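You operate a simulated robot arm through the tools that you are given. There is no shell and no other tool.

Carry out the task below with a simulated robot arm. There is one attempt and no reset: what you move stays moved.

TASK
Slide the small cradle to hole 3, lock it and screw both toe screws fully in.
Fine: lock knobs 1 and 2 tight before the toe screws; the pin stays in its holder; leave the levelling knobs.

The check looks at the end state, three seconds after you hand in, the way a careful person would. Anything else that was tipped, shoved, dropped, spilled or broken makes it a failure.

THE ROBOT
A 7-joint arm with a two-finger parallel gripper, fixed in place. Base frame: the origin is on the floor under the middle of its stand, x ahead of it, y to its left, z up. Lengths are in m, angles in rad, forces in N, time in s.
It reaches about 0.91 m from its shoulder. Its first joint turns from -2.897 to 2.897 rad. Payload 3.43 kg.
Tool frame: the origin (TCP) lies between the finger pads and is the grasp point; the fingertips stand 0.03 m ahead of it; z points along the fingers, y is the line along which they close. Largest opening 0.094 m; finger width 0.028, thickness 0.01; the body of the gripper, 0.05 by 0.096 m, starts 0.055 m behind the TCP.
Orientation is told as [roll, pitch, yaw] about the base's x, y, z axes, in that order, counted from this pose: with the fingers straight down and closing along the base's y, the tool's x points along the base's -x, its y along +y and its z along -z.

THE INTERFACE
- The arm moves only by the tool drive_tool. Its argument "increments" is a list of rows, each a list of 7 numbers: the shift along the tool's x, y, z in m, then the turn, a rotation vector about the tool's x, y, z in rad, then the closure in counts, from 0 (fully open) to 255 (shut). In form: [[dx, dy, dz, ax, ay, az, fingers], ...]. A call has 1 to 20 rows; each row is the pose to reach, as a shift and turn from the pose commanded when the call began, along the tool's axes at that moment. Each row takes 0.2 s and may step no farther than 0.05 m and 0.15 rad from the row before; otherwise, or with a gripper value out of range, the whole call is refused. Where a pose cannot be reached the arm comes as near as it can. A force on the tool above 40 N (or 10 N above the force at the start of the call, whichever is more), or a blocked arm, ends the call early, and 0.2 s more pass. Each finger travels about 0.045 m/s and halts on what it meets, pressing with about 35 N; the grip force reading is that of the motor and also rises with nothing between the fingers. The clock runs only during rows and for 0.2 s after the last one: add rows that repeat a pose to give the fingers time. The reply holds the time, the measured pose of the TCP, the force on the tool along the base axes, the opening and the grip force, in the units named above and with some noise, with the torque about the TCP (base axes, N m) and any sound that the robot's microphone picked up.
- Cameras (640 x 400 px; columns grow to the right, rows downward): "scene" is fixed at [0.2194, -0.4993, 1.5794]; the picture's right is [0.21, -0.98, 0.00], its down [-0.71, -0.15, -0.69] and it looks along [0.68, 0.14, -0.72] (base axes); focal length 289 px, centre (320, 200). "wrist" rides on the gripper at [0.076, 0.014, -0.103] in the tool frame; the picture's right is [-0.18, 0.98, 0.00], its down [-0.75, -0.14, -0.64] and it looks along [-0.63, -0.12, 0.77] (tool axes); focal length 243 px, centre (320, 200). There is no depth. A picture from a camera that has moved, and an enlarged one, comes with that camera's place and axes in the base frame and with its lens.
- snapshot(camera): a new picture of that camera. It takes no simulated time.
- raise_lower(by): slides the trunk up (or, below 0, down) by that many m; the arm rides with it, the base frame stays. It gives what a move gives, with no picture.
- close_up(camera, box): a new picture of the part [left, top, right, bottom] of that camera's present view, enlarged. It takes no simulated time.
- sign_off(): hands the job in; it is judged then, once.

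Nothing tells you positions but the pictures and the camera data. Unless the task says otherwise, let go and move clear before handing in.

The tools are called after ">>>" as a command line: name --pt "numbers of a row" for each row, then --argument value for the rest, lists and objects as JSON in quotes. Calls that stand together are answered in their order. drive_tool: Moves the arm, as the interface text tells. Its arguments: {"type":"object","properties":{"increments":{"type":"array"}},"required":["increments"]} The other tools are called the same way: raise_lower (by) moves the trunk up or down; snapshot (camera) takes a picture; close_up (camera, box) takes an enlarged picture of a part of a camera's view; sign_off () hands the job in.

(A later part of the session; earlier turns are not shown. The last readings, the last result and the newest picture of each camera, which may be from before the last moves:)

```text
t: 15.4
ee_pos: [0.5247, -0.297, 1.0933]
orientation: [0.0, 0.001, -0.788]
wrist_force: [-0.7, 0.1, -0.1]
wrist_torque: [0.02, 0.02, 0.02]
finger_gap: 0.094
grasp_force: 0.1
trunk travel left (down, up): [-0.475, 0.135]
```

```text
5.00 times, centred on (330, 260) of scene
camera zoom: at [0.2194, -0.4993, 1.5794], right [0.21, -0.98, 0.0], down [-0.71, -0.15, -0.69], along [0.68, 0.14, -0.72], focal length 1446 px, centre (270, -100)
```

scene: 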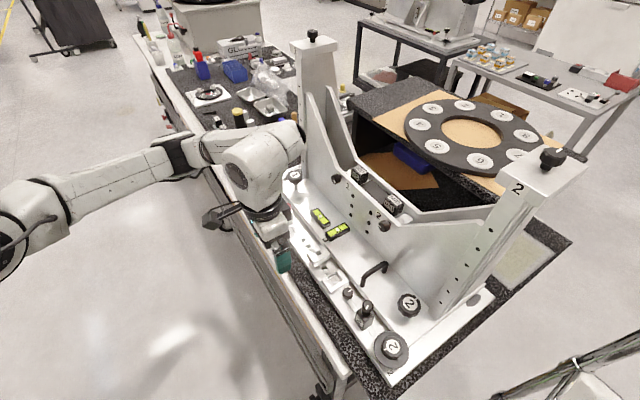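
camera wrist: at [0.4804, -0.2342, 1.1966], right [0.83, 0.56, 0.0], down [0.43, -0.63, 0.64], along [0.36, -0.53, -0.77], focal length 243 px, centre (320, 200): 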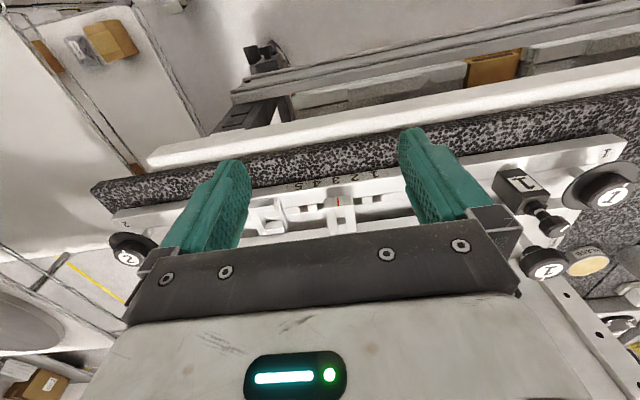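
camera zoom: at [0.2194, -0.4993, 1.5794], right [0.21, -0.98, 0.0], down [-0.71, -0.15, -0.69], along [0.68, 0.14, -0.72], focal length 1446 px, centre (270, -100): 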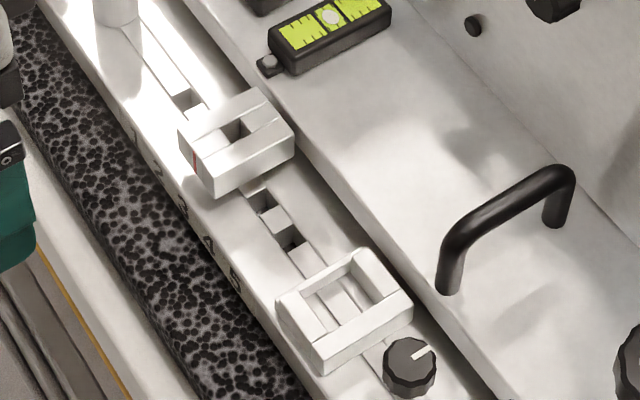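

The upper plate (levels, handle) appears shifted too, so the red-marked block seems tied to the whole upper carriage. I'll look at the full scene to confirm.

>>> snapshot --camera "scene"

>>> close_up --camera "scene" --box '[330, 260, 420, 380]'

>>> close_up --camera "scene" --box '[245, 160, 315, 230]'

>>> close_up --camera "scene" --box '[280, 20, 460, 230]'

```text
taken
```

scene: 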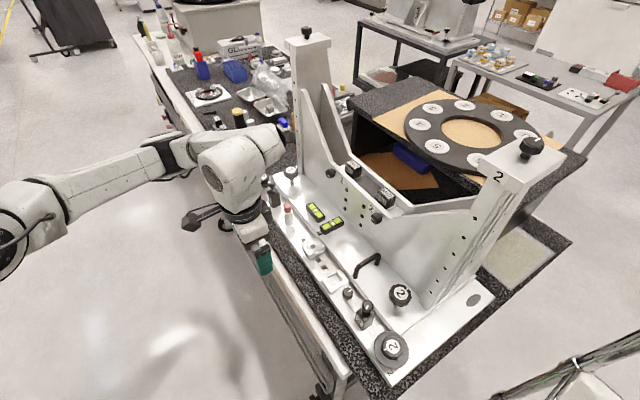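

```text
3.33 times, centred on (375, 320) of scene
camera zoom: at [0.2194, -0.4993, 1.5794], right [0.21, -0.98, 0.0], down [-0.71, -0.15, -0.69], along [0.68, 0.14, -0.72], focal length 964 px, centre (137, -200)
```

zoom: 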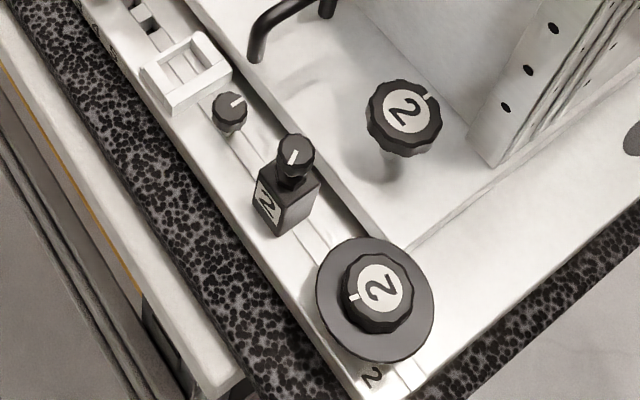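

```text
5.71 times, centred on (280, 195) of scene
camera zoom: at [0.2194, -0.4993, 1.5794], right [0.21, -0.98, 0.0], down [-0.71, -0.15, -0.69], along [0.68, 0.14, -0.72], focal length 1653 px, centre (549, 229)
```

zoom: 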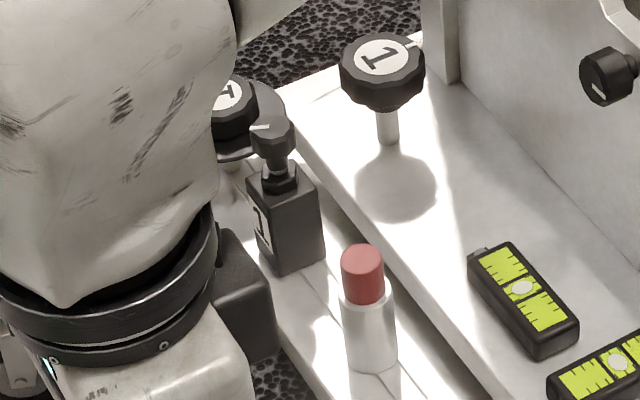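

```text
1.90 times, centred on (370, 125) of scene
camera zoom: at [0.2194, -0.4993, 1.5794], right [0.21, -0.98, 0.0], down [-0.71, -0.15, -0.69], along [0.68, 0.14, -0.72], focal length 551 px, centre (225, 343)
```

zoom: 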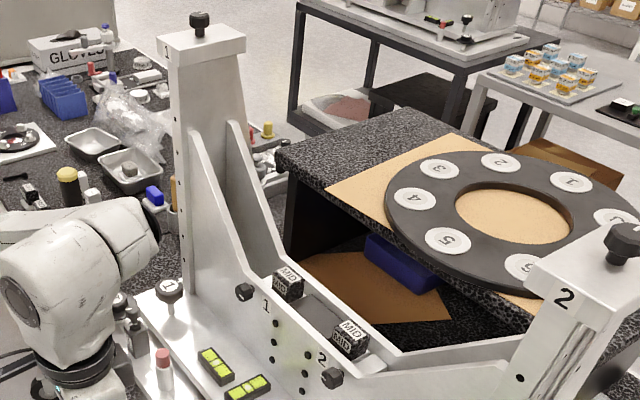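

The whole upper carriage moved with the index block, so the "small cradle" is that carriage, now reading 3, and the stud knobs 1 and 2 on it are its lock knobs. Next I'll view lock knob 1 and its surroundings from above.

>>> drive_tool --pt "0 0 -0.03 0 0 0 0" --pt "-0.02 0.04 -0.04 0 0 0 0" --pt "-0.04 0.08 -0.04 0 0 0 0" --pt "-0.06 0.12 -0.04 0 0 0 0" --pt "-0.08 0.16 -0.04 0 0 0 0" --pt "-0.1 0.2 -0.04 0 0 0 0" --pt "-0.128 0.24 -0.03 0 0 0 0" --pt "-0.128 0.24 -0.02 0 0 0 0" --pt "-0.128 0.24 -0.02 0 0 0 0"

>>> snapshot --camera "wrist"

>>> close_up --camera "wrist" --box '[240, 120, 410, 230]'

>>> snapshot --camera "scene"

```text
t: 17.4
ee_pos: [0.7848, -0.221, 1.1158]
orientation: [-0.001, -0.002, -0.788]
wrist_force: [-0.1, -0.2, 0.1]
wrist_torque: [0.01, 0.02, 0.0]
finger_gap: 0.094
grasp_force: 0.1
trunk travel left (down, up): [-0.475, 0.135]
```

```text
taken
camera wrist: at [0.7411, -0.1566, 1.2179], right [0.83, 0.56, 0.0], down [0.43, -0.63, 0.64], along [0.36, -0.53, -0.77], focal length 243 px, centre (320, 200)
```

wrist: 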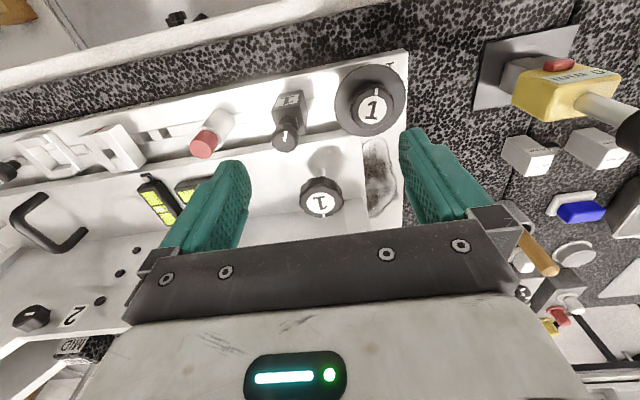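

```text
3.64 times, centred on (325, 175) of wrist
camera zoom: at [0.7411, -0.1566, 1.2179], right [0.83, 0.56, 0.0], down [0.43, -0.63, 0.64], along [0.36, -0.53, -0.77], focal length 882 px, centre (302, 291)
```

zoom: 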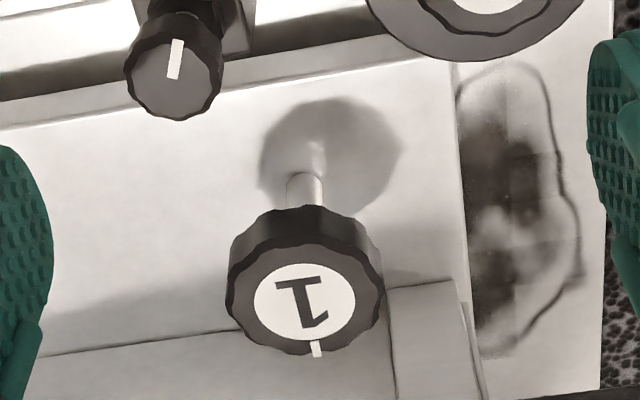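

```text
taken
```

scene: 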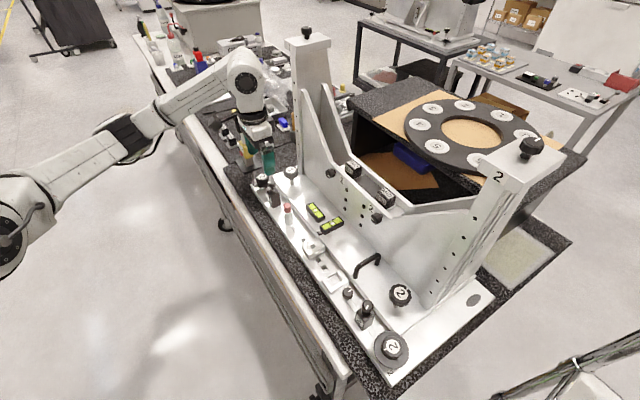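

Lock knob 1 is at about (0.830,-0.287) with its top near z 1.033 and about 45 mm across. I'll come above it with the fingers set to close across the rail direction so gripping cannot slide the carriage.

>>> drive_tool --pt "0 0 0 0 0 -0.143 40" --pt "0 0 0 0 0 -0.286 85" --pt "0 0 0 0 0 -0.429 85" --pt "0 0 0 0 0 -0.572 85" --pt "-0.01 -0.002 0 0 0 -0.715 85" --pt "-0.02 -0.004 0 0 0 -0.858 85" --pt "-0.03 -0.006 0 0 0 -1.001 85" --pt "-0.04 -0.008 0 0 0 -1.144 85" --pt "-0.05 -0.01 0 0 0 -1.287 85" --pt "-0.065 -0.012 0 0 0 -1.43 85" --pt "-0.0788 -0.0142 0 0 0 -1.573 85" --pt "-0.0788 -0.0142 0 0 0 -1.573 85"

>>> snapshot --camera "wrist"

>>> close_up --camera "wrist" --box '[220, 80, 420, 220]'

>>> snapshot --camera "scene"

```text
t: 20.0
ee_pos: [0.8283, -0.2833, 1.1128]
orientation: [0.002, 0.001, 0.789]
wrist_force: [-0.2, -0.4, -0.8]
wrist_torque: [0.0, 0.03, 0.0]
finger_gap: 0.0628
grasp_force: 0.1
trunk travel left (down, up): [-0.475, 0.135]
```

```text
taken
camera wrist: at [0.7647, -0.3278, 1.2165], right [-0.57, 0.82, 0.0], down [0.63, 0.43, 0.64], along [0.53, 0.36, -0.77], focal length 243 px, centre (320, 200)
```

wrist: 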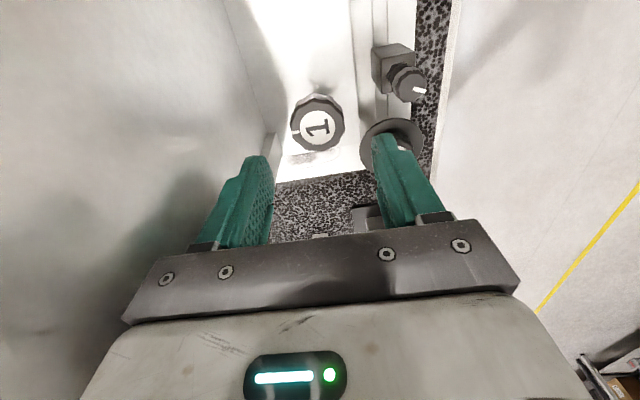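

```text
2.86 times, centred on (320, 150) of wrist
camera zoom: at [0.7647, -0.3278, 1.2165], right [-0.57, 0.82, 0.0], down [0.63, 0.43, 0.64], along [0.53, 0.36, -0.77], focal length 693 px, centre (320, 343)
```

zoom: 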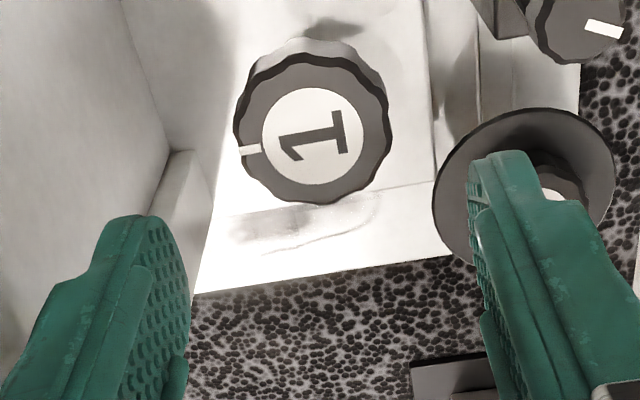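

```text
taken
```

scene: 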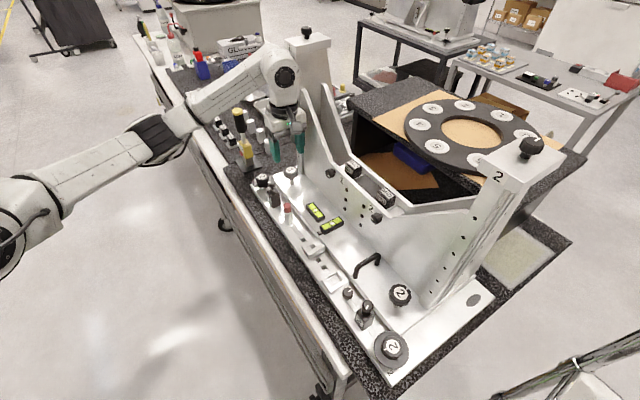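

Reach is fine and knob 1 sits about 3.5 mm toward the wall from my centre. I'll correct and lower around it.

>>> drive_tool --pt "0 -0.0035 0.02 0 0 0 85" --pt "0 -0.0035 0.04 0 0 0 85" --pt "0 -0.0035 0.055 0 0 0 85" --pt "0 -0.0035 0.066 0 0 0 85" --pt "0 -0.0035 0.066 0 0 0 85"

>>> snapshot --camera "wrist"

>>> close_up --camera "wrist" --box '[220, 80, 420, 220]'

```text
t: 20.3
ee_pos: [0.8292, -0.2834, 1.1141]
orientation: [0.001, 0.002, 0.785]
wrist_force: [-16.3, 8.1, 5.5]
wrist_torque: [-0.68, -1.57, 0.13]
finger_gap: 0.0627
grasp_force: 0.0
trunk travel left (down, up): [-0.475, 0.135]
stopped in row 1: the force on the tool passed its limit at 62 N (the readings are from after the stop); the commanded pose is now the measured one
```

```text
taken
camera wrist: at [0.765, -0.3283, 1.216], right [-0.57, 0.82, 0.0], down [0.63, 0.43, 0.64], along [0.53, 0.36, -0.77], focal length 243 px, centre (320, 200)
```

wrist: 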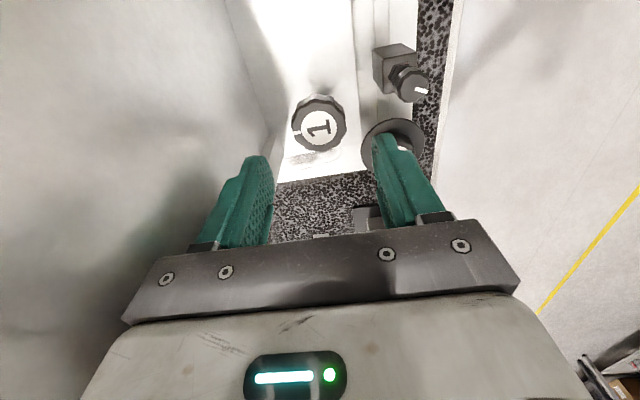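

```text
2.86 times, centred on (320, 150) of wrist
camera zoom: at [0.765, -0.3283, 1.216], right [-0.57, 0.82, 0.0], down [0.63, 0.43, 0.64], along [0.53, 0.36, -0.77], focal length 693 px, centre (320, 343)
```

zoom: 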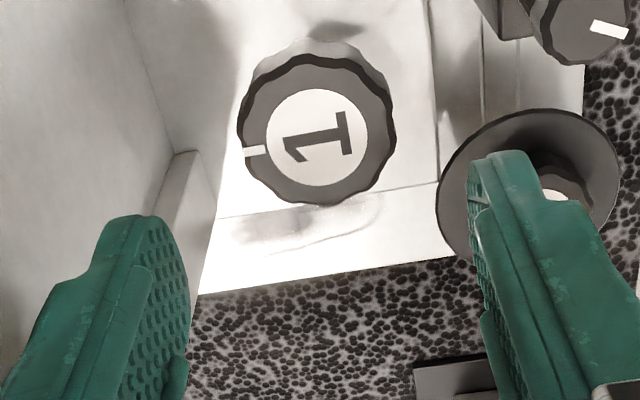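

Something on the arm touched the upright side (force pointing away from the wall). I'll back off at once and look at where it touches.

>>> drive_tool --pt "0 0.006 -0.002 0 0 0 85" --pt "0 0.015 -0.004 0 0 0 85" --pt "0 0.015 -0.004 0 0 0 85"

>>> close_up --camera "scene" --box '[220, 20, 360, 190]'

>>> close_up --camera "scene" --box '[290, 220, 370, 300]'

```text
t: 21.1
ee_pos: [0.8201, -0.2757, 1.1148]
orientation: [0.001, 0.0, 0.787]
wrist_force: [1.2, -0.5, 0.2]
wrist_torque: [-0.02, 0.0, 0.0]
finger_gap: 0.0626
grasp_force: 0.0
trunk travel left (down, up): [-0.475, 0.135]
```

```text
2.35 times, centred on (290, 105) of scene
camera zoom: at [0.2194, -0.4993, 1.5794], right [0.21, -0.98, 0.0], down [-0.71, -0.15, -0.69], along [0.68, 0.14, -0.72], focal length 680 px, centre (391, 424)
```

zoom: 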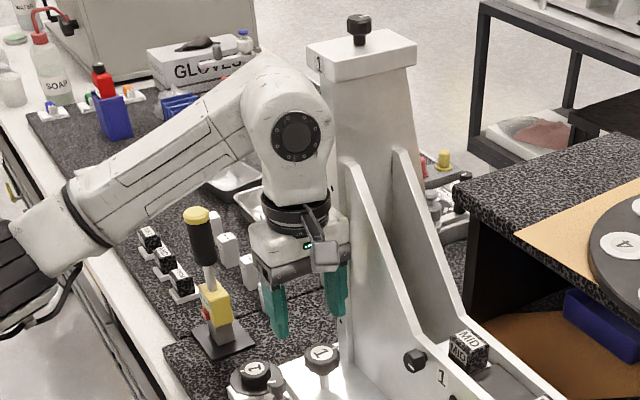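

```text
5.00 times, centred on (330, 260) of scene
camera zoom: at [0.2194, -0.4993, 1.5794], right [0.21, -0.98, 0.0], down [-0.71, -0.15, -0.69], along [0.68, 0.14, -0.72], focal length 1446 px, centre (270, -100)
```

zoom: 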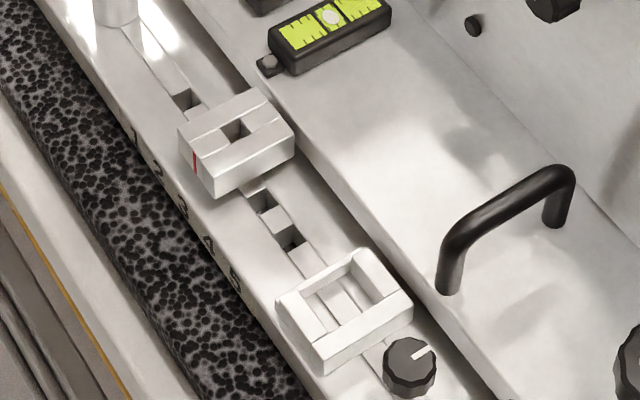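

The readings place the touch at a corner of the gripper body against the upright foot, and the carriage did not shift. A grip starting at yaw about +30° and turning clockwise to about -65° keeps that corner clear, so I'll rotate, shift over knob 1 and check before lowering.

>>> drive_tool --pt "0 0 0 0 0 0.131 85" --pt "0 0 0 0 0 0.262 85" --pt "-0.0006 -0.005 0 0 0 0.262 85" --pt "-0.0006 -0.01 0 0 0 0.262 85" --pt "-0.0006 -0.0152 0 0 0 0.262 85" --pt "-0.0006 -0.0152 0 0 0 0.262 85"

>>> close_up --camera "wrist" --box '[220, 80, 420, 220]'

```text
t: 22.5
ee_pos: [0.8312, -0.2811, 1.1128]
orientation: [0.002, 0.006, 0.53]
wrist_force: [-0.3, 0.0, 0.4]
wrist_torque: [0.01, 0.03, 0.03]
finger_gap: 0.0626
grasp_force: 0.1
trunk travel left (down, up): [-0.475, 0.135]
```

```text
2.86 times, centred on (320, 150) of wrist
camera zoom: at [0.7591, -0.3075, 1.2167], right [-0.34, 0.94, 0.0], down [0.72, 0.26, 0.64], along [0.6, 0.22, -0.77], focal length 693 px, centre (320, 343)
```

zoom: 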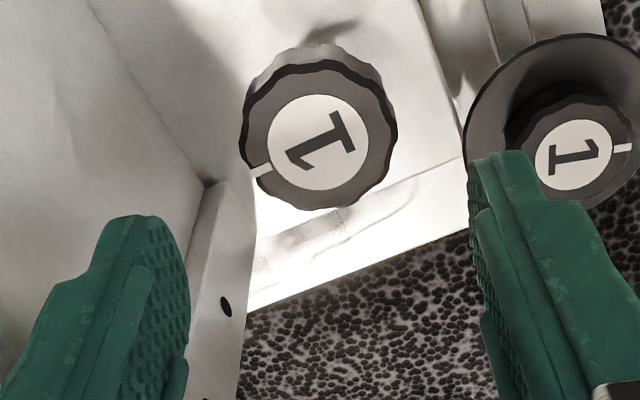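

My estimate of knob 1 shifted about 5 mm along the rail between views; I need to check that the carriage has not moved.

>>> close_up --camera "scene" --box '[290, 220, 370, 300]'

>>> close_up --camera "scene" --box '[220, 20, 360, 190]'

```text
5.00 times, centred on (330, 260) of scene
camera zoom: at [0.2194, -0.4993, 1.5794], right [0.21, -0.98, 0.0], down [-0.71, -0.15, -0.69], along [0.68, 0.14, -0.72], focal length 1446 px, centre (270, -100)
```

zoom: 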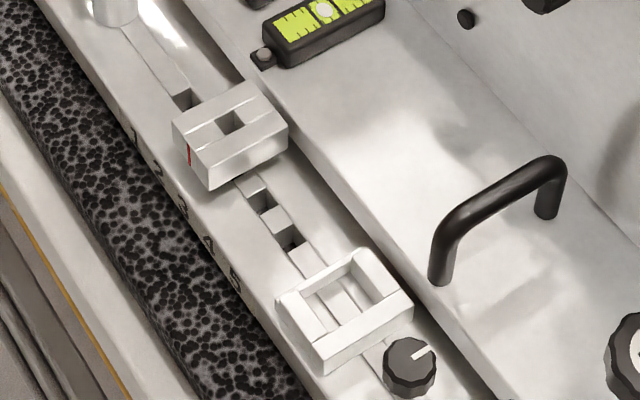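

```text
2.35 times, centred on (290, 105) of scene
camera zoom: at [0.2194, -0.4993, 1.5794], right [0.21, -0.98, 0.0], down [-0.71, -0.15, -0.69], along [0.68, 0.14, -0.72], focal length 680 px, centre (391, 424)
```

zoom: 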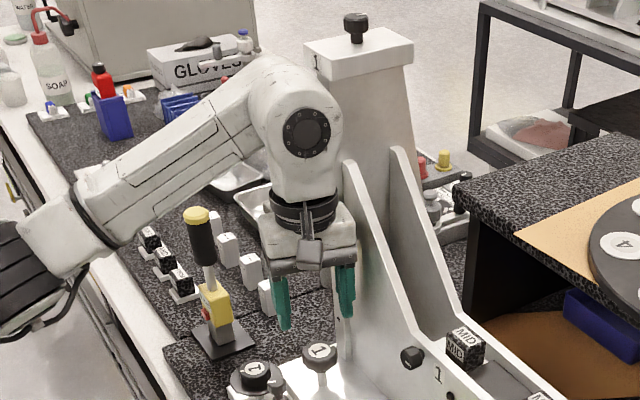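

The carriage has crept about 5 mm past hole 3, because the wrist brushed the upright. I'll back away toward the robot, then re-index the block and later approach the lock knobs with the wrist leaning away from the wall.

>>> drive_tool --pt "0.005 0.02 0 0 0 0 85" --pt "0.01 0.039 -0.005 0 0 0 85" --pt "0.02 0.078 -0.02 0 0 0 85" --pt "0.02 0.078 -0.02 0 0 0 85"

>>> close_up --camera "scene" --box '[290, 220, 370, 300]'

```text
t: 23.5
ee_pos: [0.7758, -0.2308, 1.1342]
orientation: [-0.002, 0.0, 0.525]
wrist_force: [-0.1, 0.3, -0.3]
wrist_torque: [0.04, 0.0, -0.03]
finger_gap: 0.0627
grasp_force: 0.1
trunk travel left (down, up): [-0.475, 0.135]
```

```text
5.00 times, centred on (330, 260) of scene
camera zoom: at [0.2194, -0.4993, 1.5794], right [0.21, -0.98, 0.0], down [-0.71, -0.15, -0.69], along [0.68, 0.14, -0.72], focal length 1446 px, centre (270, -100)
```

zoom: 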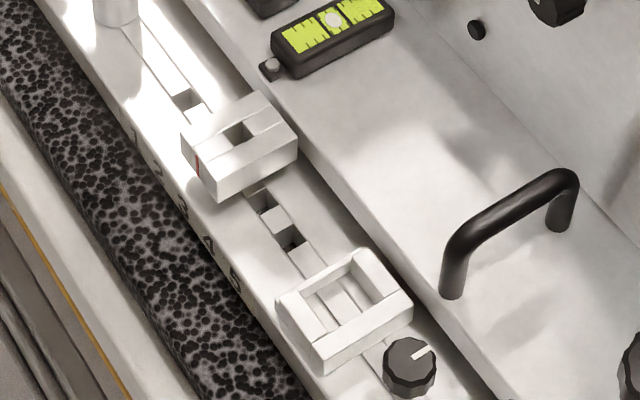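

The carriage is now about 3 mm short of hole 3 (the wrist link must have rubbed the upright both ways, unsensed). I'll go back over the index block to set it again.

>>> drive_tool --pt "0.022 -0.007 0 0 0 0.131 100" --pt "0.044 -0.014 0 0 0 0.262 115" --pt "0.065 -0.021 0 0 0 0.393 115" --pt "0.087 -0.028 0 0 0 0.524 115" --pt "0.109 -0.035 0 0 0 0.655 115" --pt "0.131 -0.042 0 0 0 0.786 115" --pt "0.152 -0.048 0 0 0 0.917 115" --pt "0.174 -0.055 0.01 0 0 1.048 115" --pt "0.196 -0.062 0.03 0 0 1.179 115" --pt "0.2178 -0.0692 0.05 0 0 1.31 115" --pt "0.2178 -0.0692 0.05 0 0 1.31 115"

>>> close_up --camera "wrist" --box '[220, 60, 420, 200]'

>>> close_up --camera "scene" --box '[240, 20, 460, 240]'

```text
t: 25.9
ee_pos: [0.6213, -0.3997, 1.0845]
orientation: [0.001, 0.001, -0.786]
wrist_force: [-0.3, 0.9, 0.2]
wrist_torque: [-0.01, 0.01, 0.01]
finger_gap: 0.0516
grasp_force: 0.0
trunk travel left (down, up): [-0.475, 0.135]
```

```text
2.86 times, centred on (320, 130) of wrist
camera zoom: at [0.5771, -0.3357, 1.1878], right [0.83, 0.56, 0.0], down [0.43, -0.63, 0.64], along [0.36, -0.53, -0.77], focal length 693 px, centre (320, 400)
```

zoom: 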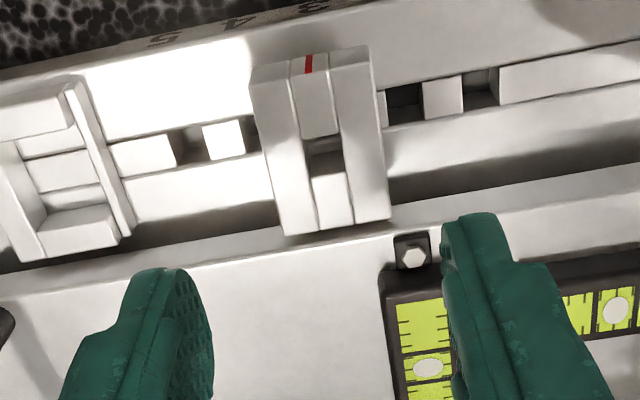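

```text
1.82 times, centred on (350, 130) of scene
camera zoom: at [0.2194, -0.4993, 1.5794], right [0.21, -0.98, 0.0], down [-0.71, -0.15, -0.69], along [0.68, 0.14, -0.72], focal length 526 px, centre (266, 327)
```

zoom: 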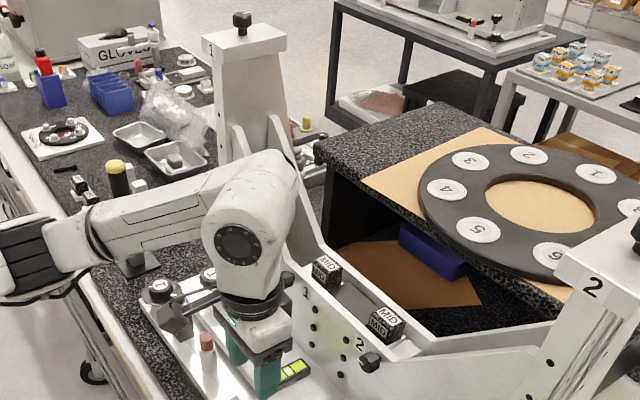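

By the block edges, hole 3 is at about U 0.1605 and the cradle mark at 0.1573, so it needs about +3 mm. I'll lower around the block and nudge it.

>>> drive_tool --pt "0 0.0006 0.04 0 0 0 115" --pt "0 0.0006 0.07 0 0 0 115" --pt "0 0.0006 0.09 0 0 0 115" --pt "0 0.0006 0.09 0 0 0 150" --pt "0 0.0006 0.09 0 0 0 175" --pt "0 0.0006 0.09 0 0 0 185" --pt "0 0.0006 0.09 0 0 0 185" --pt "0 0.002 0.09 0 0 0 185" --pt "0 0.004 0.09 0 0 0 185" --pt "0 0.004 0.09 0 0 0 185"

>>> close_up --camera "wrist" --box '[220, 90, 420, 225]'

```text
t: 28.1
ee_pos: [0.6225, -0.3962, 0.9958]
orientation: [-0.001, 0.0, -0.785]
wrist_force: [-2.8, -8.2, 3.5]
wrist_torque: [0.52, 0.24, 0.81]
finger_gap: 0.036
grasp_force: 45.6
trunk travel left (down, up): [-0.475, 0.135]
```

```text
2.96 times, centred on (320, 158) of wrist
camera zoom: at [0.58, -0.333, 1.0984], right [0.83, 0.56, 0.0], down [0.43, -0.63, 0.64], along [0.36, -0.53, -0.77], focal length 719 px, centre (320, 326)
```

zoom: 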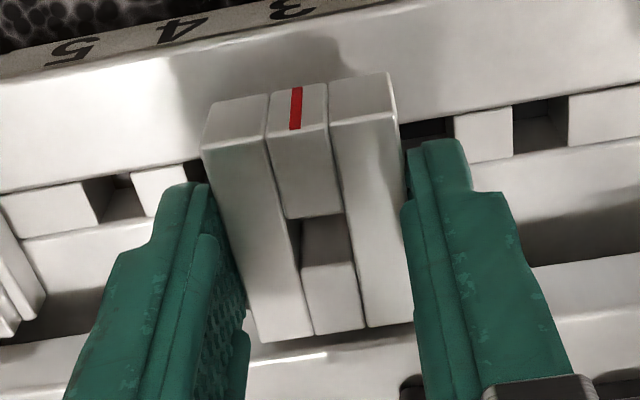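

The mark now reads about 0.5 mm from hole 3's centre. I'll add a hair more, release and rise.

>>> drive_tool --pt "0 0.001 0 0 0 0 185" --pt "0 0.001 0 0 0 0 185" --pt "0 0.001 0 0 0 0 150" --pt "0 0.001 0 0 0 0 115" --pt "0 0.001 0 0 0 0 115"

>>> close_up --camera "wrist" --box '[220, 90, 420, 225]'

>>> close_up --camera "scene" --box '[370, 260, 450, 340]'

```text
t: 29.3
ee_pos: [0.6248, -0.3955, 0.9946]
orientation: [0.001, 0.001, -0.786]
wrist_force: [-0.6, -0.4, 0.6]
wrist_torque: [-0.01, 0.01, 0.03]
finger_gap: 0.0514
grasp_force: 0.0
trunk travel left (down, up): [-0.475, 0.135]
```

```text
2.96 times, centred on (320, 158) of wrist
camera zoom: at [0.5812, -0.3314, 1.0981], right [0.83, 0.56, 0.0], down [0.43, -0.63, 0.64], along [0.36, -0.53, -0.77], focal length 719 px, centre (320, 326)
```

zoom: 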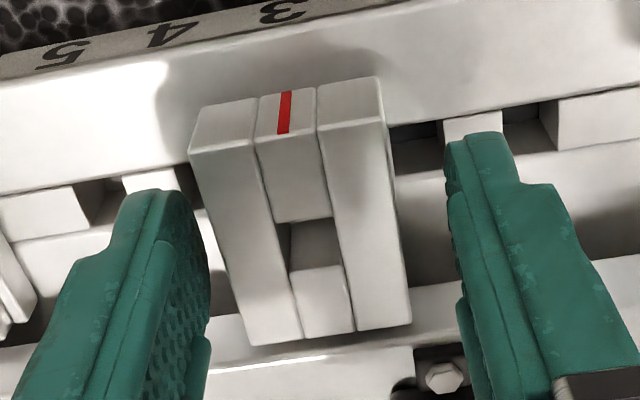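

```text
5.00 times, centred on (410, 300) of scene
camera zoom: at [0.2194, -0.4993, 1.5794], right [0.21, -0.98, 0.0], down [-0.71, -0.15, -0.69], along [0.68, 0.14, -0.72], focal length 1446 px, centre (-130, -300)
```

zoom: 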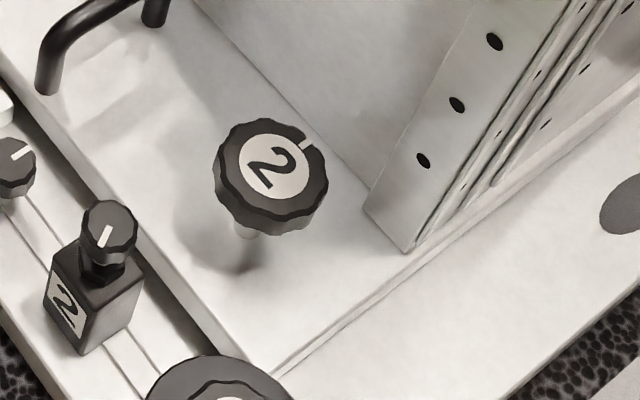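

The block is centred on hole 3 again. I'll rise straight up and move along the rail to the knob 2 end, staying well in front of the wall.

>>> drive_tool --pt "0 0 -0.045 0 0 0 115" --pt "0 0 -0.09 0 0 0 115" --pt "0.01 -0.03 -0.115 0 0 0 100" --pt "0.015 -0.075 -0.115 0 0 0 85" --pt "0.02 -0.12 -0.115 0 0 0 85" --pt "0.024 -0.165 -0.115 0 0 0 85" --pt "0.024 -0.2 -0.115 0 0 0 85" --pt "0.024 -0.2266 -0.115 0 0 0 85" --pt "0.024 -0.2266 -0.115 0 0 0 85"

>>> close_up --camera "wrist" --box '[220, 60, 420, 200]'

>>> close_up --camera "scene" --box '[290, 220, 370, 300]'

```text
t: 31.3
ee_pos: [0.4464, -0.5391, 1.1093]
orientation: [0.0, 0.001, -0.785]
wrist_force: [-0.7, 0.4, 0.2]
wrist_torque: [0.0, 0.01, -0.01]
finger_gap: 0.0626
grasp_force: 0.1
trunk travel left (down, up): [-0.475, 0.135]
```

```text
2.86 times, centred on (320, 130) of wrist
camera zoom: at [0.4027, -0.4754, 1.213], right [0.83, 0.56, 0.0], down [0.43, -0.63, 0.64], along [0.36, -0.53, -0.77], focal length 693 px, centre (320, 400)
```

zoom: 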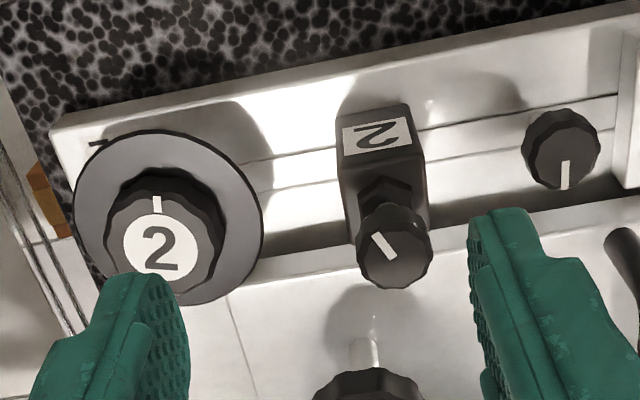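

```text
5.00 times, centred on (330, 260) of scene
camera zoom: at [0.2194, -0.4993, 1.5794], right [0.21, -0.98, 0.0], down [-0.71, -0.15, -0.69], along [0.68, 0.14, -0.72], focal length 1446 px, centre (270, -100)
```

zoom: 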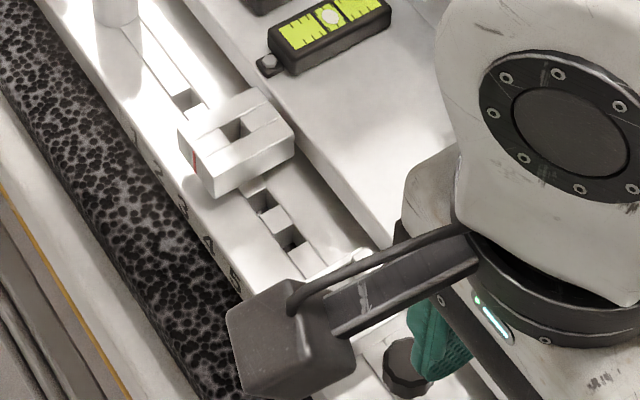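

The block stays on 3. Now I'll turn to yaw 0 and lean the wrist back 15° toward the camera side.

>>> drive_tool --pt "0 0 0 0 0 -0.131 85" --pt "0 0 0 0 0 -0.262 85" --pt "0 0 0 0 0 -0.393 85" --pt "0 0 0 0 0 -0.524 85" --pt "0 0 0 0 0 -0.655 85" --pt "0 0 0 0 0 -0.785 85" --pt "0 0 0 0 0 -0.785 85"

>>> drive_tool --pt "0 0 0 0 -0.131 0 85" --pt "0 0 0 0 -0.262 0 85" --pt "0 0 0 0 -0.262 0 85"

>>> snapshot --camera "wrist"

>>> snapshot --camera "scene"

```text
t: 32.9
ee_pos: [0.4481, -0.5384, 1.1088]
orientation: [-0.001, 0.0, 0.003]
wrist_force: [0.5, 0.7, -0.3]
wrist_torque: [0.02, -0.01, 0.02]
finger_gap: 0.0628
grasp_force: 0.1
trunk travel left (down, up): [-0.475, 0.135]
```

```text
t: 33.7
ee_pos: [0.4477, -0.5379, 1.11]
orientation: [-0.002, -0.262, 0.0]
wrist_force: [0.1, -0.5, -1.0]
wrist_torque: [0.01, -0.04, 0.04]
finger_gap: 0.0625
grasp_force: 0.0
trunk travel left (down, up): [-0.475, 0.135]
```

```text
taken
camera wrist: at [0.3475, -0.5244, 1.1894], right [0.18, 0.98, 0.05], down [0.56, -0.14, 0.82], along [0.81, -0.12, -0.58], focal length 243 px, centre (320, 200)
```

wrist: 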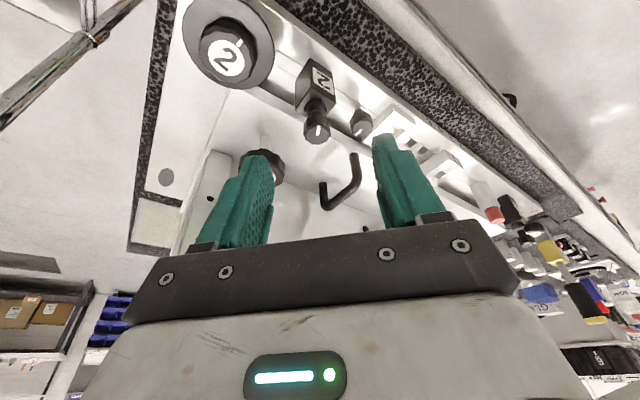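

```text
taken
```

scene: 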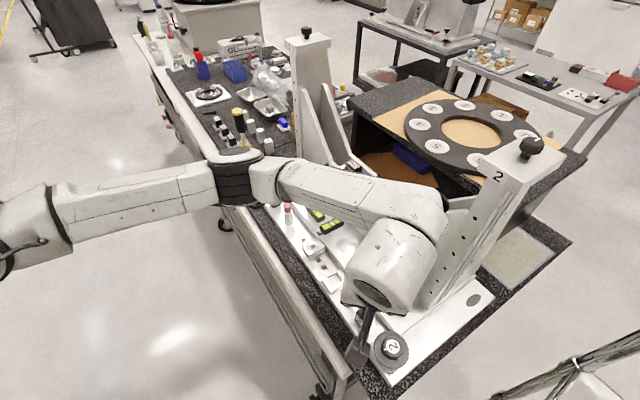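

The lean is in the right sense. I'll move above lock knob 2 at this height and check centring.

>>> drive_tool --pt "-0.015 -0.017 0.004 0 0 0 85" --pt "-0.03 -0.034 0.008 0 0 0 85" --pt "-0.045 -0.051 0.012 0 0 0 85" --pt "-0.0587 -0.067 0.0157 0 0 0 85" --pt "-0.0587 -0.067 0.0157 0 0 0 85"

>>> snapshot --camera "wrist"

>>> close_up --camera "wrist" --box '[220, 60, 420, 200]'

>>> close_up --camera "scene" --box '[290, 180, 510, 400]'

```text
t: 34.9
ee_pos: [0.508, -0.6055, 1.1103]
orientation: [0.0, -0.259, -0.002]
wrist_force: [0.4, 0.1, -0.3]
wrist_torque: [-0.01, 0.03, 0.01]
finger_gap: 0.0629
grasp_force: 0.1
trunk travel left (down, up): [-0.475, 0.135]
```

```text
taken
camera wrist: at [0.4081, -0.5914, 1.1899], right [0.18, 0.98, 0.05], down [0.56, -0.14, 0.81], along [0.81, -0.12, -0.58], focal length 243 px, centre (320, 200)
```

wrist: 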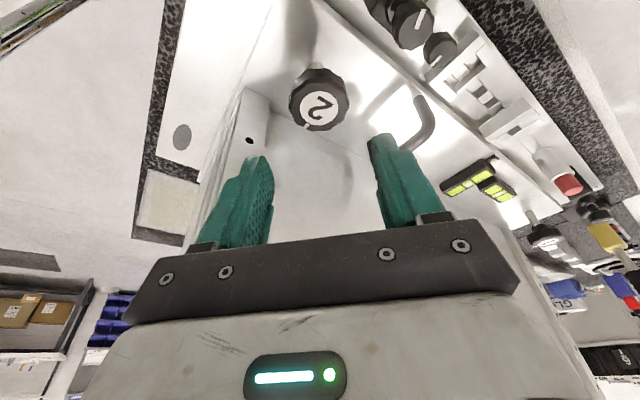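

```text
2.86 times, centred on (320, 130) of wrist
camera zoom: at [0.4081, -0.5914, 1.1899], right [0.18, 0.98, 0.05], down [0.56, -0.14, 0.81], along [0.81, -0.12, -0.58], focal length 693 px, centre (320, 400)
```

zoom: 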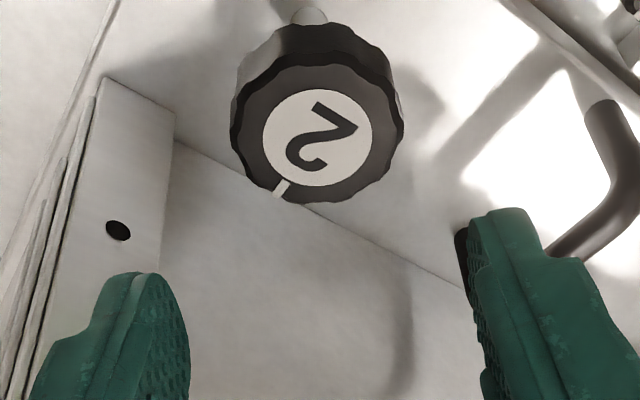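

```text
1.82 times, centred on (400, 290) of scene
camera zoom: at [0.2194, -0.4993, 1.5794], right [0.21, -0.98, 0.0], down [-0.71, -0.15, -0.69], along [0.68, 0.14, -0.72], focal length 526 px, centre (174, 36)
```

zoom: 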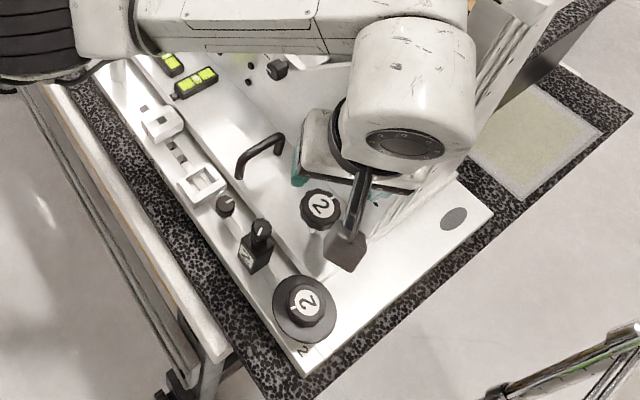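

Knob 2 is centred to about 1 mm. I'll descend straight onto it with the fingers open, then look.

>>> drive_tool --pt "0.0052 0.0005 0.0193 0 0 0 85" --pt "0.0104 0.001 0.0386 0 0 0 85" --pt "0.0142 0.001 0.0531 0 0 0 85" --pt "0.0168 0.001 0.0648 0 0 0 85" --pt "0.0168 0.001 0.0648 0 0 0 85"

>>> close_up --camera "wrist" --box '[220, 90, 420, 230]'

>>> close_up --camera "scene" --box '[290, 180, 510, 400]'

```text
t: 36.1
ee_pos: [0.509, -0.6045, 1.0424]
orientation: [0.0, -0.264, 0.0]
wrist_force: [0.1, -0.7, -0.6]
wrist_torque: [0.0, 0.01, 0.02]
finger_gap: 0.0627
grasp_force: 0.0
trunk travel left (down, up): [-0.475, 0.135]
```

```text
2.86 times, centred on (320, 160) of wrist
camera zoom: at [0.4086, -0.5905, 1.1227], right [0.18, 0.98, 0.05], down [0.56, -0.14, 0.81], along [0.81, -0.12, -0.58], focal length 693 px, centre (320, 314)
```

zoom: 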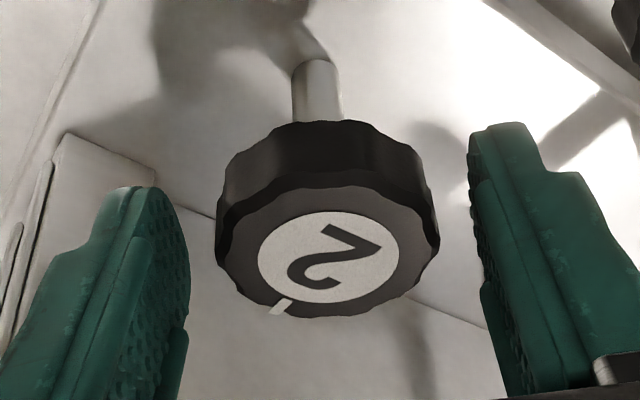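

```text
1.82 times, centred on (400, 290) of scene
camera zoom: at [0.2194, -0.4993, 1.5794], right [0.21, -0.98, 0.0], down [-0.71, -0.15, -0.69], along [0.68, 0.14, -0.72], focal length 526 px, centre (174, 36)
```

zoom: 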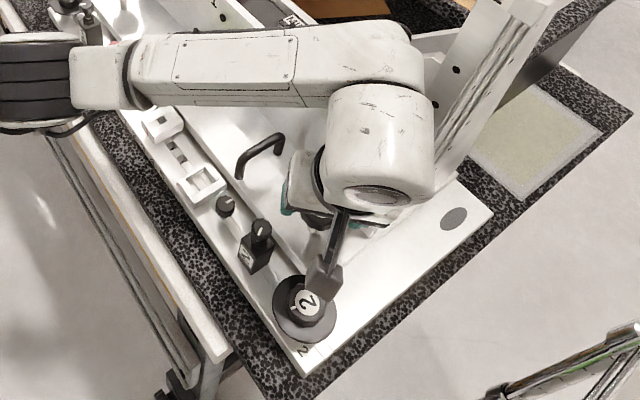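

Knob 2 is centred between the pads and nothing is touching. I'll close on it and check the carriage stays at 3.

>>> drive_tool --pt "0 0 0 0 0 0 120" --pt "0 0 0 0 0 0 150" --pt "0 0 0 0 0 0 200" --pt "0 0 0 0 0 0 200"

>>> close_up --camera "wrist" --box '[220, 90, 420, 230]'

>>> close_up --camera "scene" --box '[290, 220, 370, 300]'

```text
t: 37.1
ee_pos: [0.508, -0.6038, 1.0425]
orientation: [0.003, -0.26, -0.003]
wrist_force: [-3.9, 12.3, -0.4]
wrist_torque: [0.36, 0.3, -0.01]
finger_gap: 0.0431
grasp_force: 45.3
trunk travel left (down, up): [-0.475, 0.135]
```

```text
2.86 times, centred on (320, 160) of wrist
camera zoom: at [0.4084, -0.5895, 1.1227], right [0.18, 0.98, 0.05], down [0.56, -0.14, 0.81], along [0.81, -0.12, -0.58], focal length 693 px, centre (320, 314)
```

zoom: 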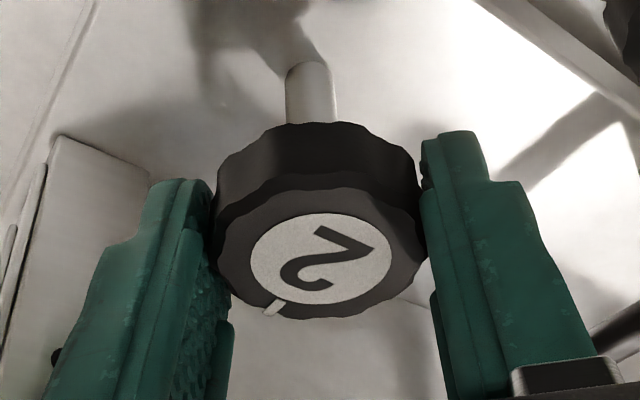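

```text
5.00 times, centred on (330, 260) of scene
camera zoom: at [0.2194, -0.4993, 1.5794], right [0.21, -0.98, 0.0], down [-0.71, -0.15, -0.69], along [0.68, 0.14, -0.72], focal length 1446 px, centre (270, -100)
```

zoom: 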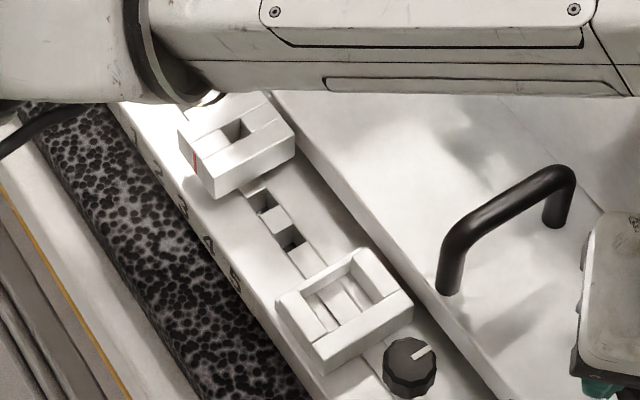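

Gripped (43 mm) with the index still on 3. I'll relieve the small side load and turn knob 2 clockwise a little, watching the torque.

>>> drive_tool --pt "0 0.0018 0 0 0 0 200" --pt "0 0.0025 0 0.0375 0 0.1401 200" --pt "-0.0002 0.0033 0.0001 0.0751 0 0.2801 200" --pt "-0.0005 0.004 0.0001 0.1126 0 0.4202 200" --pt "-0.0008 0.0046 0.0002 0.1501 0 0.5602 200" --pt "-0.0008 0.0046 0.0002 0.1501 0 0.5602 200"

>>> close_up --camera "wrist" --box '[220, 90, 420, 230]'

>>> close_up --camera "scene" --box '[290, 220, 370, 300]'

```text
t: 38.5
ee_pos: [0.5087, -0.6021, 1.0436]
orientation: [-0.002, -0.264, -0.581]
wrist_force: [-3.2, -15.5, -5.2]
wrist_torque: [-0.41, -0.01, -0.11]
finger_gap: 0.0434
grasp_force: 45.1
trunk travel left (down, up): [-0.475, 0.135]
```

```text
2.86 times, centred on (320, 160) of wrist
camera zoom: at [0.4338, -0.5342, 1.1225], right [0.69, 0.72, 0.05], down [0.39, -0.43, 0.82], along [0.61, -0.54, -0.58], focal length 693 px, centre (320, 314)
```

zoom: 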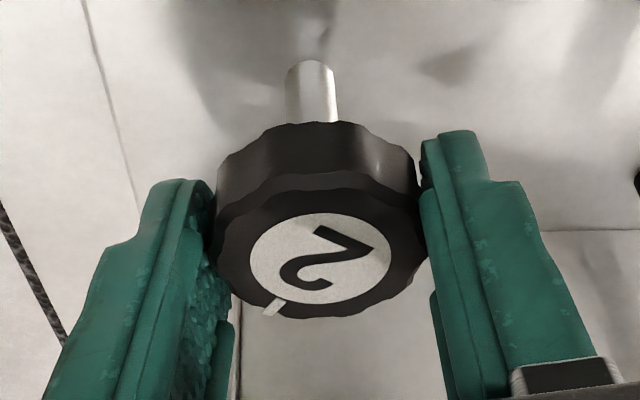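

```text
5.00 times, centred on (330, 260) of scene
camera zoom: at [0.2194, -0.4993, 1.5794], right [0.21, -0.98, 0.0], down [-0.71, -0.15, -0.69], along [0.68, 0.14, -0.72], focal length 1446 px, centre (270, -100)
```

zoom: 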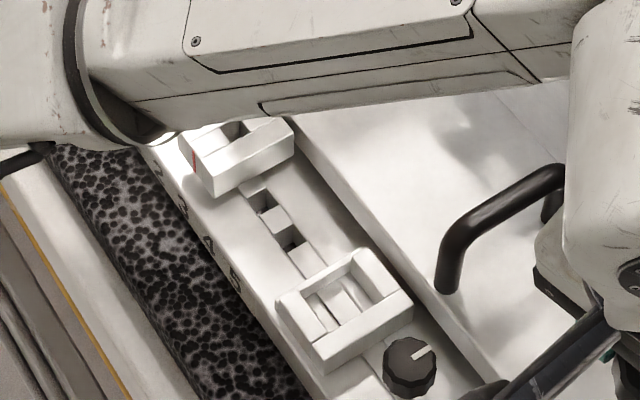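

Knob 2 turns freely with the gripper, index steady. I'll ease the side load and keep turning clockwise.

>>> drive_tool --pt "0 -0.001 0 0 0 0 200" --pt "-0.0001 -0.0002 0 0.0375 0 0.1401 200" --pt "-0.0002 0.0005 0.0001 0.0751 0 0.2801 200" --pt "-0.0005 0.0012 0.0001 0.1126 0 0.4202 200" --pt "-0.0008 0.0018 0.0002 0.1501 0 0.5602 200" --pt "-0.0013 0.0024 0.0003 0.1876 0 0.7003 200" --pt "-0.0018 0.003 0.0005 0.2252 0 0.8403 200" --pt "-0.0024 0.0034 0.0006 0.2627 0 0.9804 200" --pt "-0.003 0.0038 0.0008 0.3002 0 1.1204 200" --pt "-0.0037 0.004 0.001 0.3377 0 1.2605 200" --pt "-0.0044 0.0042 0.0012 0.3753 0 1.4006 200" --pt "-0.0044 0.0042 0.0012 0.3753 0 1.4006 200"

>>> close_up --camera "wrist" --box '[220, 90, 420, 230]'

>>> snapshot --camera "scene"

```text
t: 41.1
ee_pos: [0.5159, -0.5975, 1.0438]
orientation: [-0.002, -0.26, -2.033]
wrist_force: [-5.5, 3.4, 0.6]
wrist_torque: [0.44, -0.14, -0.07]
finger_gap: 0.0434
grasp_force: 45.3
trunk travel left (down, up): [-0.475, 0.135]
```

```text
2.86 times, centred on (320, 160) of wrist
camera zoom: at [0.5728, -0.5155, 1.1228], right [0.8, -0.6, 0.05], down [-0.38, -0.44, 0.81], along [-0.47, -0.67, -0.58], focal length 693 px, centre (320, 314)
```

zoom: 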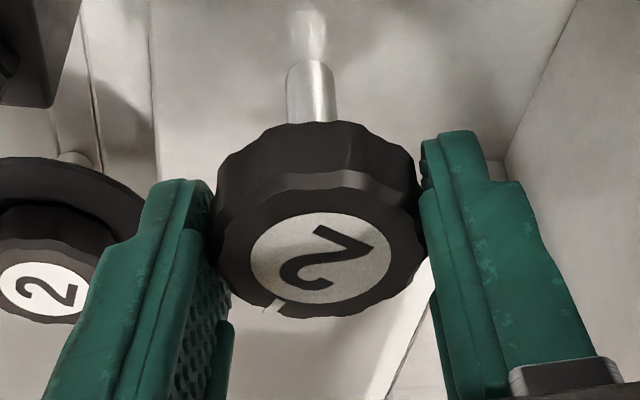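

```text
taken
```

scene: 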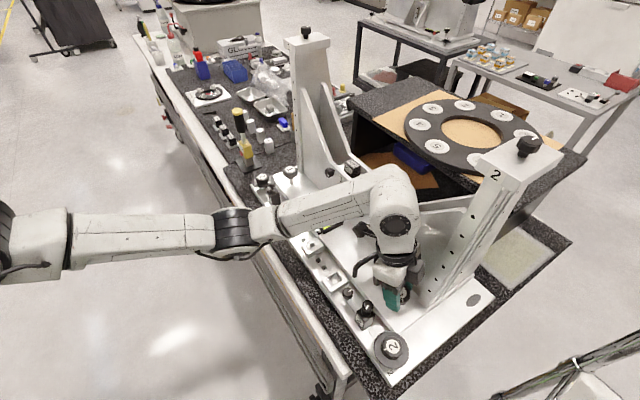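

Two-thirds of a half-turn... about 116° so far, still turning freely with low torque. I'll open, swing back, and regrip for another stroke.

>>> drive_tool --pt "0 0 0 0 0 0 150" --pt "0 0 0 0 0 0 100" --pt "0 0 0 0 0 0 85" --pt "-0.0001 -0.0008 0 -0.0375 0 -0.1401 85" --pt "-0.0002 -0.0015 0.0001 -0.0751 0 -0.2801 85" --pt "-0.0005 -0.0022 0.0001 -0.1126 0 -0.4202 85" --pt "-0.0008 -0.0028 0.0002 -0.1501 0 -0.5602 85" --pt "-0.0013 -0.0034 0.0003 -0.1876 0 -0.7003 85" --pt "-0.0018 -0.004 0.0005 -0.2252 0 -0.8403 85" --pt "-0.0024 -0.0044 0.0006 -0.2627 0 -0.9804 85" --pt "-0.003 -0.0048 0.0008 -0.3002 0 -1.1204 85" --pt "-0.0037 -0.005 0.001 -0.3377 0 -1.2605 85" --pt "-0.0044 -0.0052 0.0012 -0.3753 0 -1.4006 85" --pt "-0.0051 -0.0052 0.0014 -0.4128 0 -1.5406 85" --pt "-0.0058 -0.0051 0.0016 -0.4503 0 -1.6807 85" --pt "-0.0065 -0.0049 0.0018 -0.4878 0 -1.8207 85" --pt "-0.0072 -0.0047 0.0019 -0.5253 0 -1.9608 85" --pt "-0.0072 -0.0047 0.0019 -0.5253 0 -1.9608 85"

>>> close_up --camera "wrist" --box '[220, 90, 420, 230]'

>>> close_up --camera "scene" --box '[290, 220, 370, 300]'

```text
t: 44.9
ee_pos: [0.5082, -0.6033, 1.0428]
orientation: [0.0, -0.263, 0.0]
wrist_force: [0.0, 0.3, -0.1]
wrist_torque: [0.0, 0.04, 0.03]
finger_gap: 0.0626
grasp_force: 0.1
trunk travel left (down, up): [-0.475, 0.135]
```

```text
2.86 times, centred on (320, 160) of wrist
camera zoom: at [0.4083, -0.5894, 1.1227], right [0.18, 0.98, 0.05], down [0.56, -0.14, 0.81], along [0.81, -0.12, -0.58], focal length 693 px, centre (320, 314)
```

zoom: 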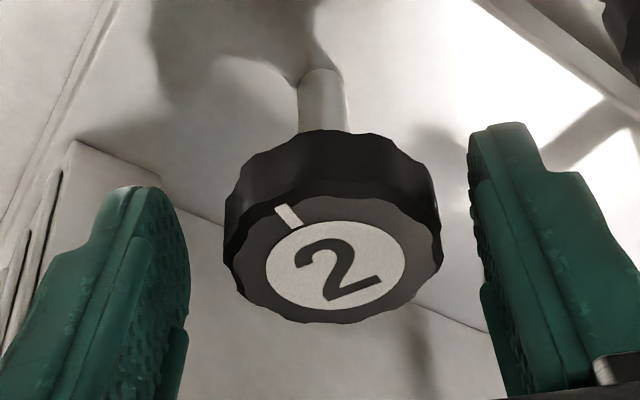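

```text
5.00 times, centred on (330, 260) of scene
camera zoom: at [0.2194, -0.4993, 1.5794], right [0.21, -0.98, 0.0], down [-0.71, -0.15, -0.69], along [0.68, 0.14, -0.72], focal length 1446 px, centre (270, -100)
```

zoom: 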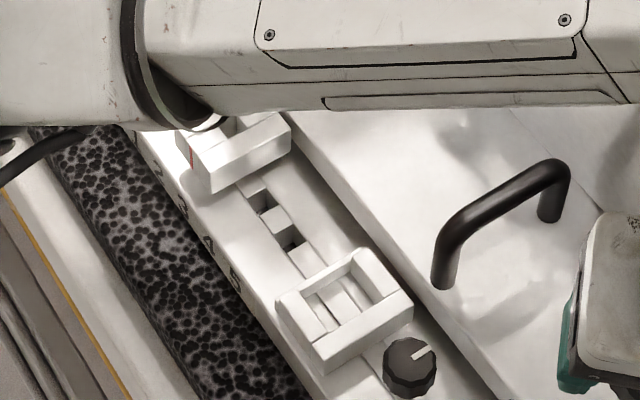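

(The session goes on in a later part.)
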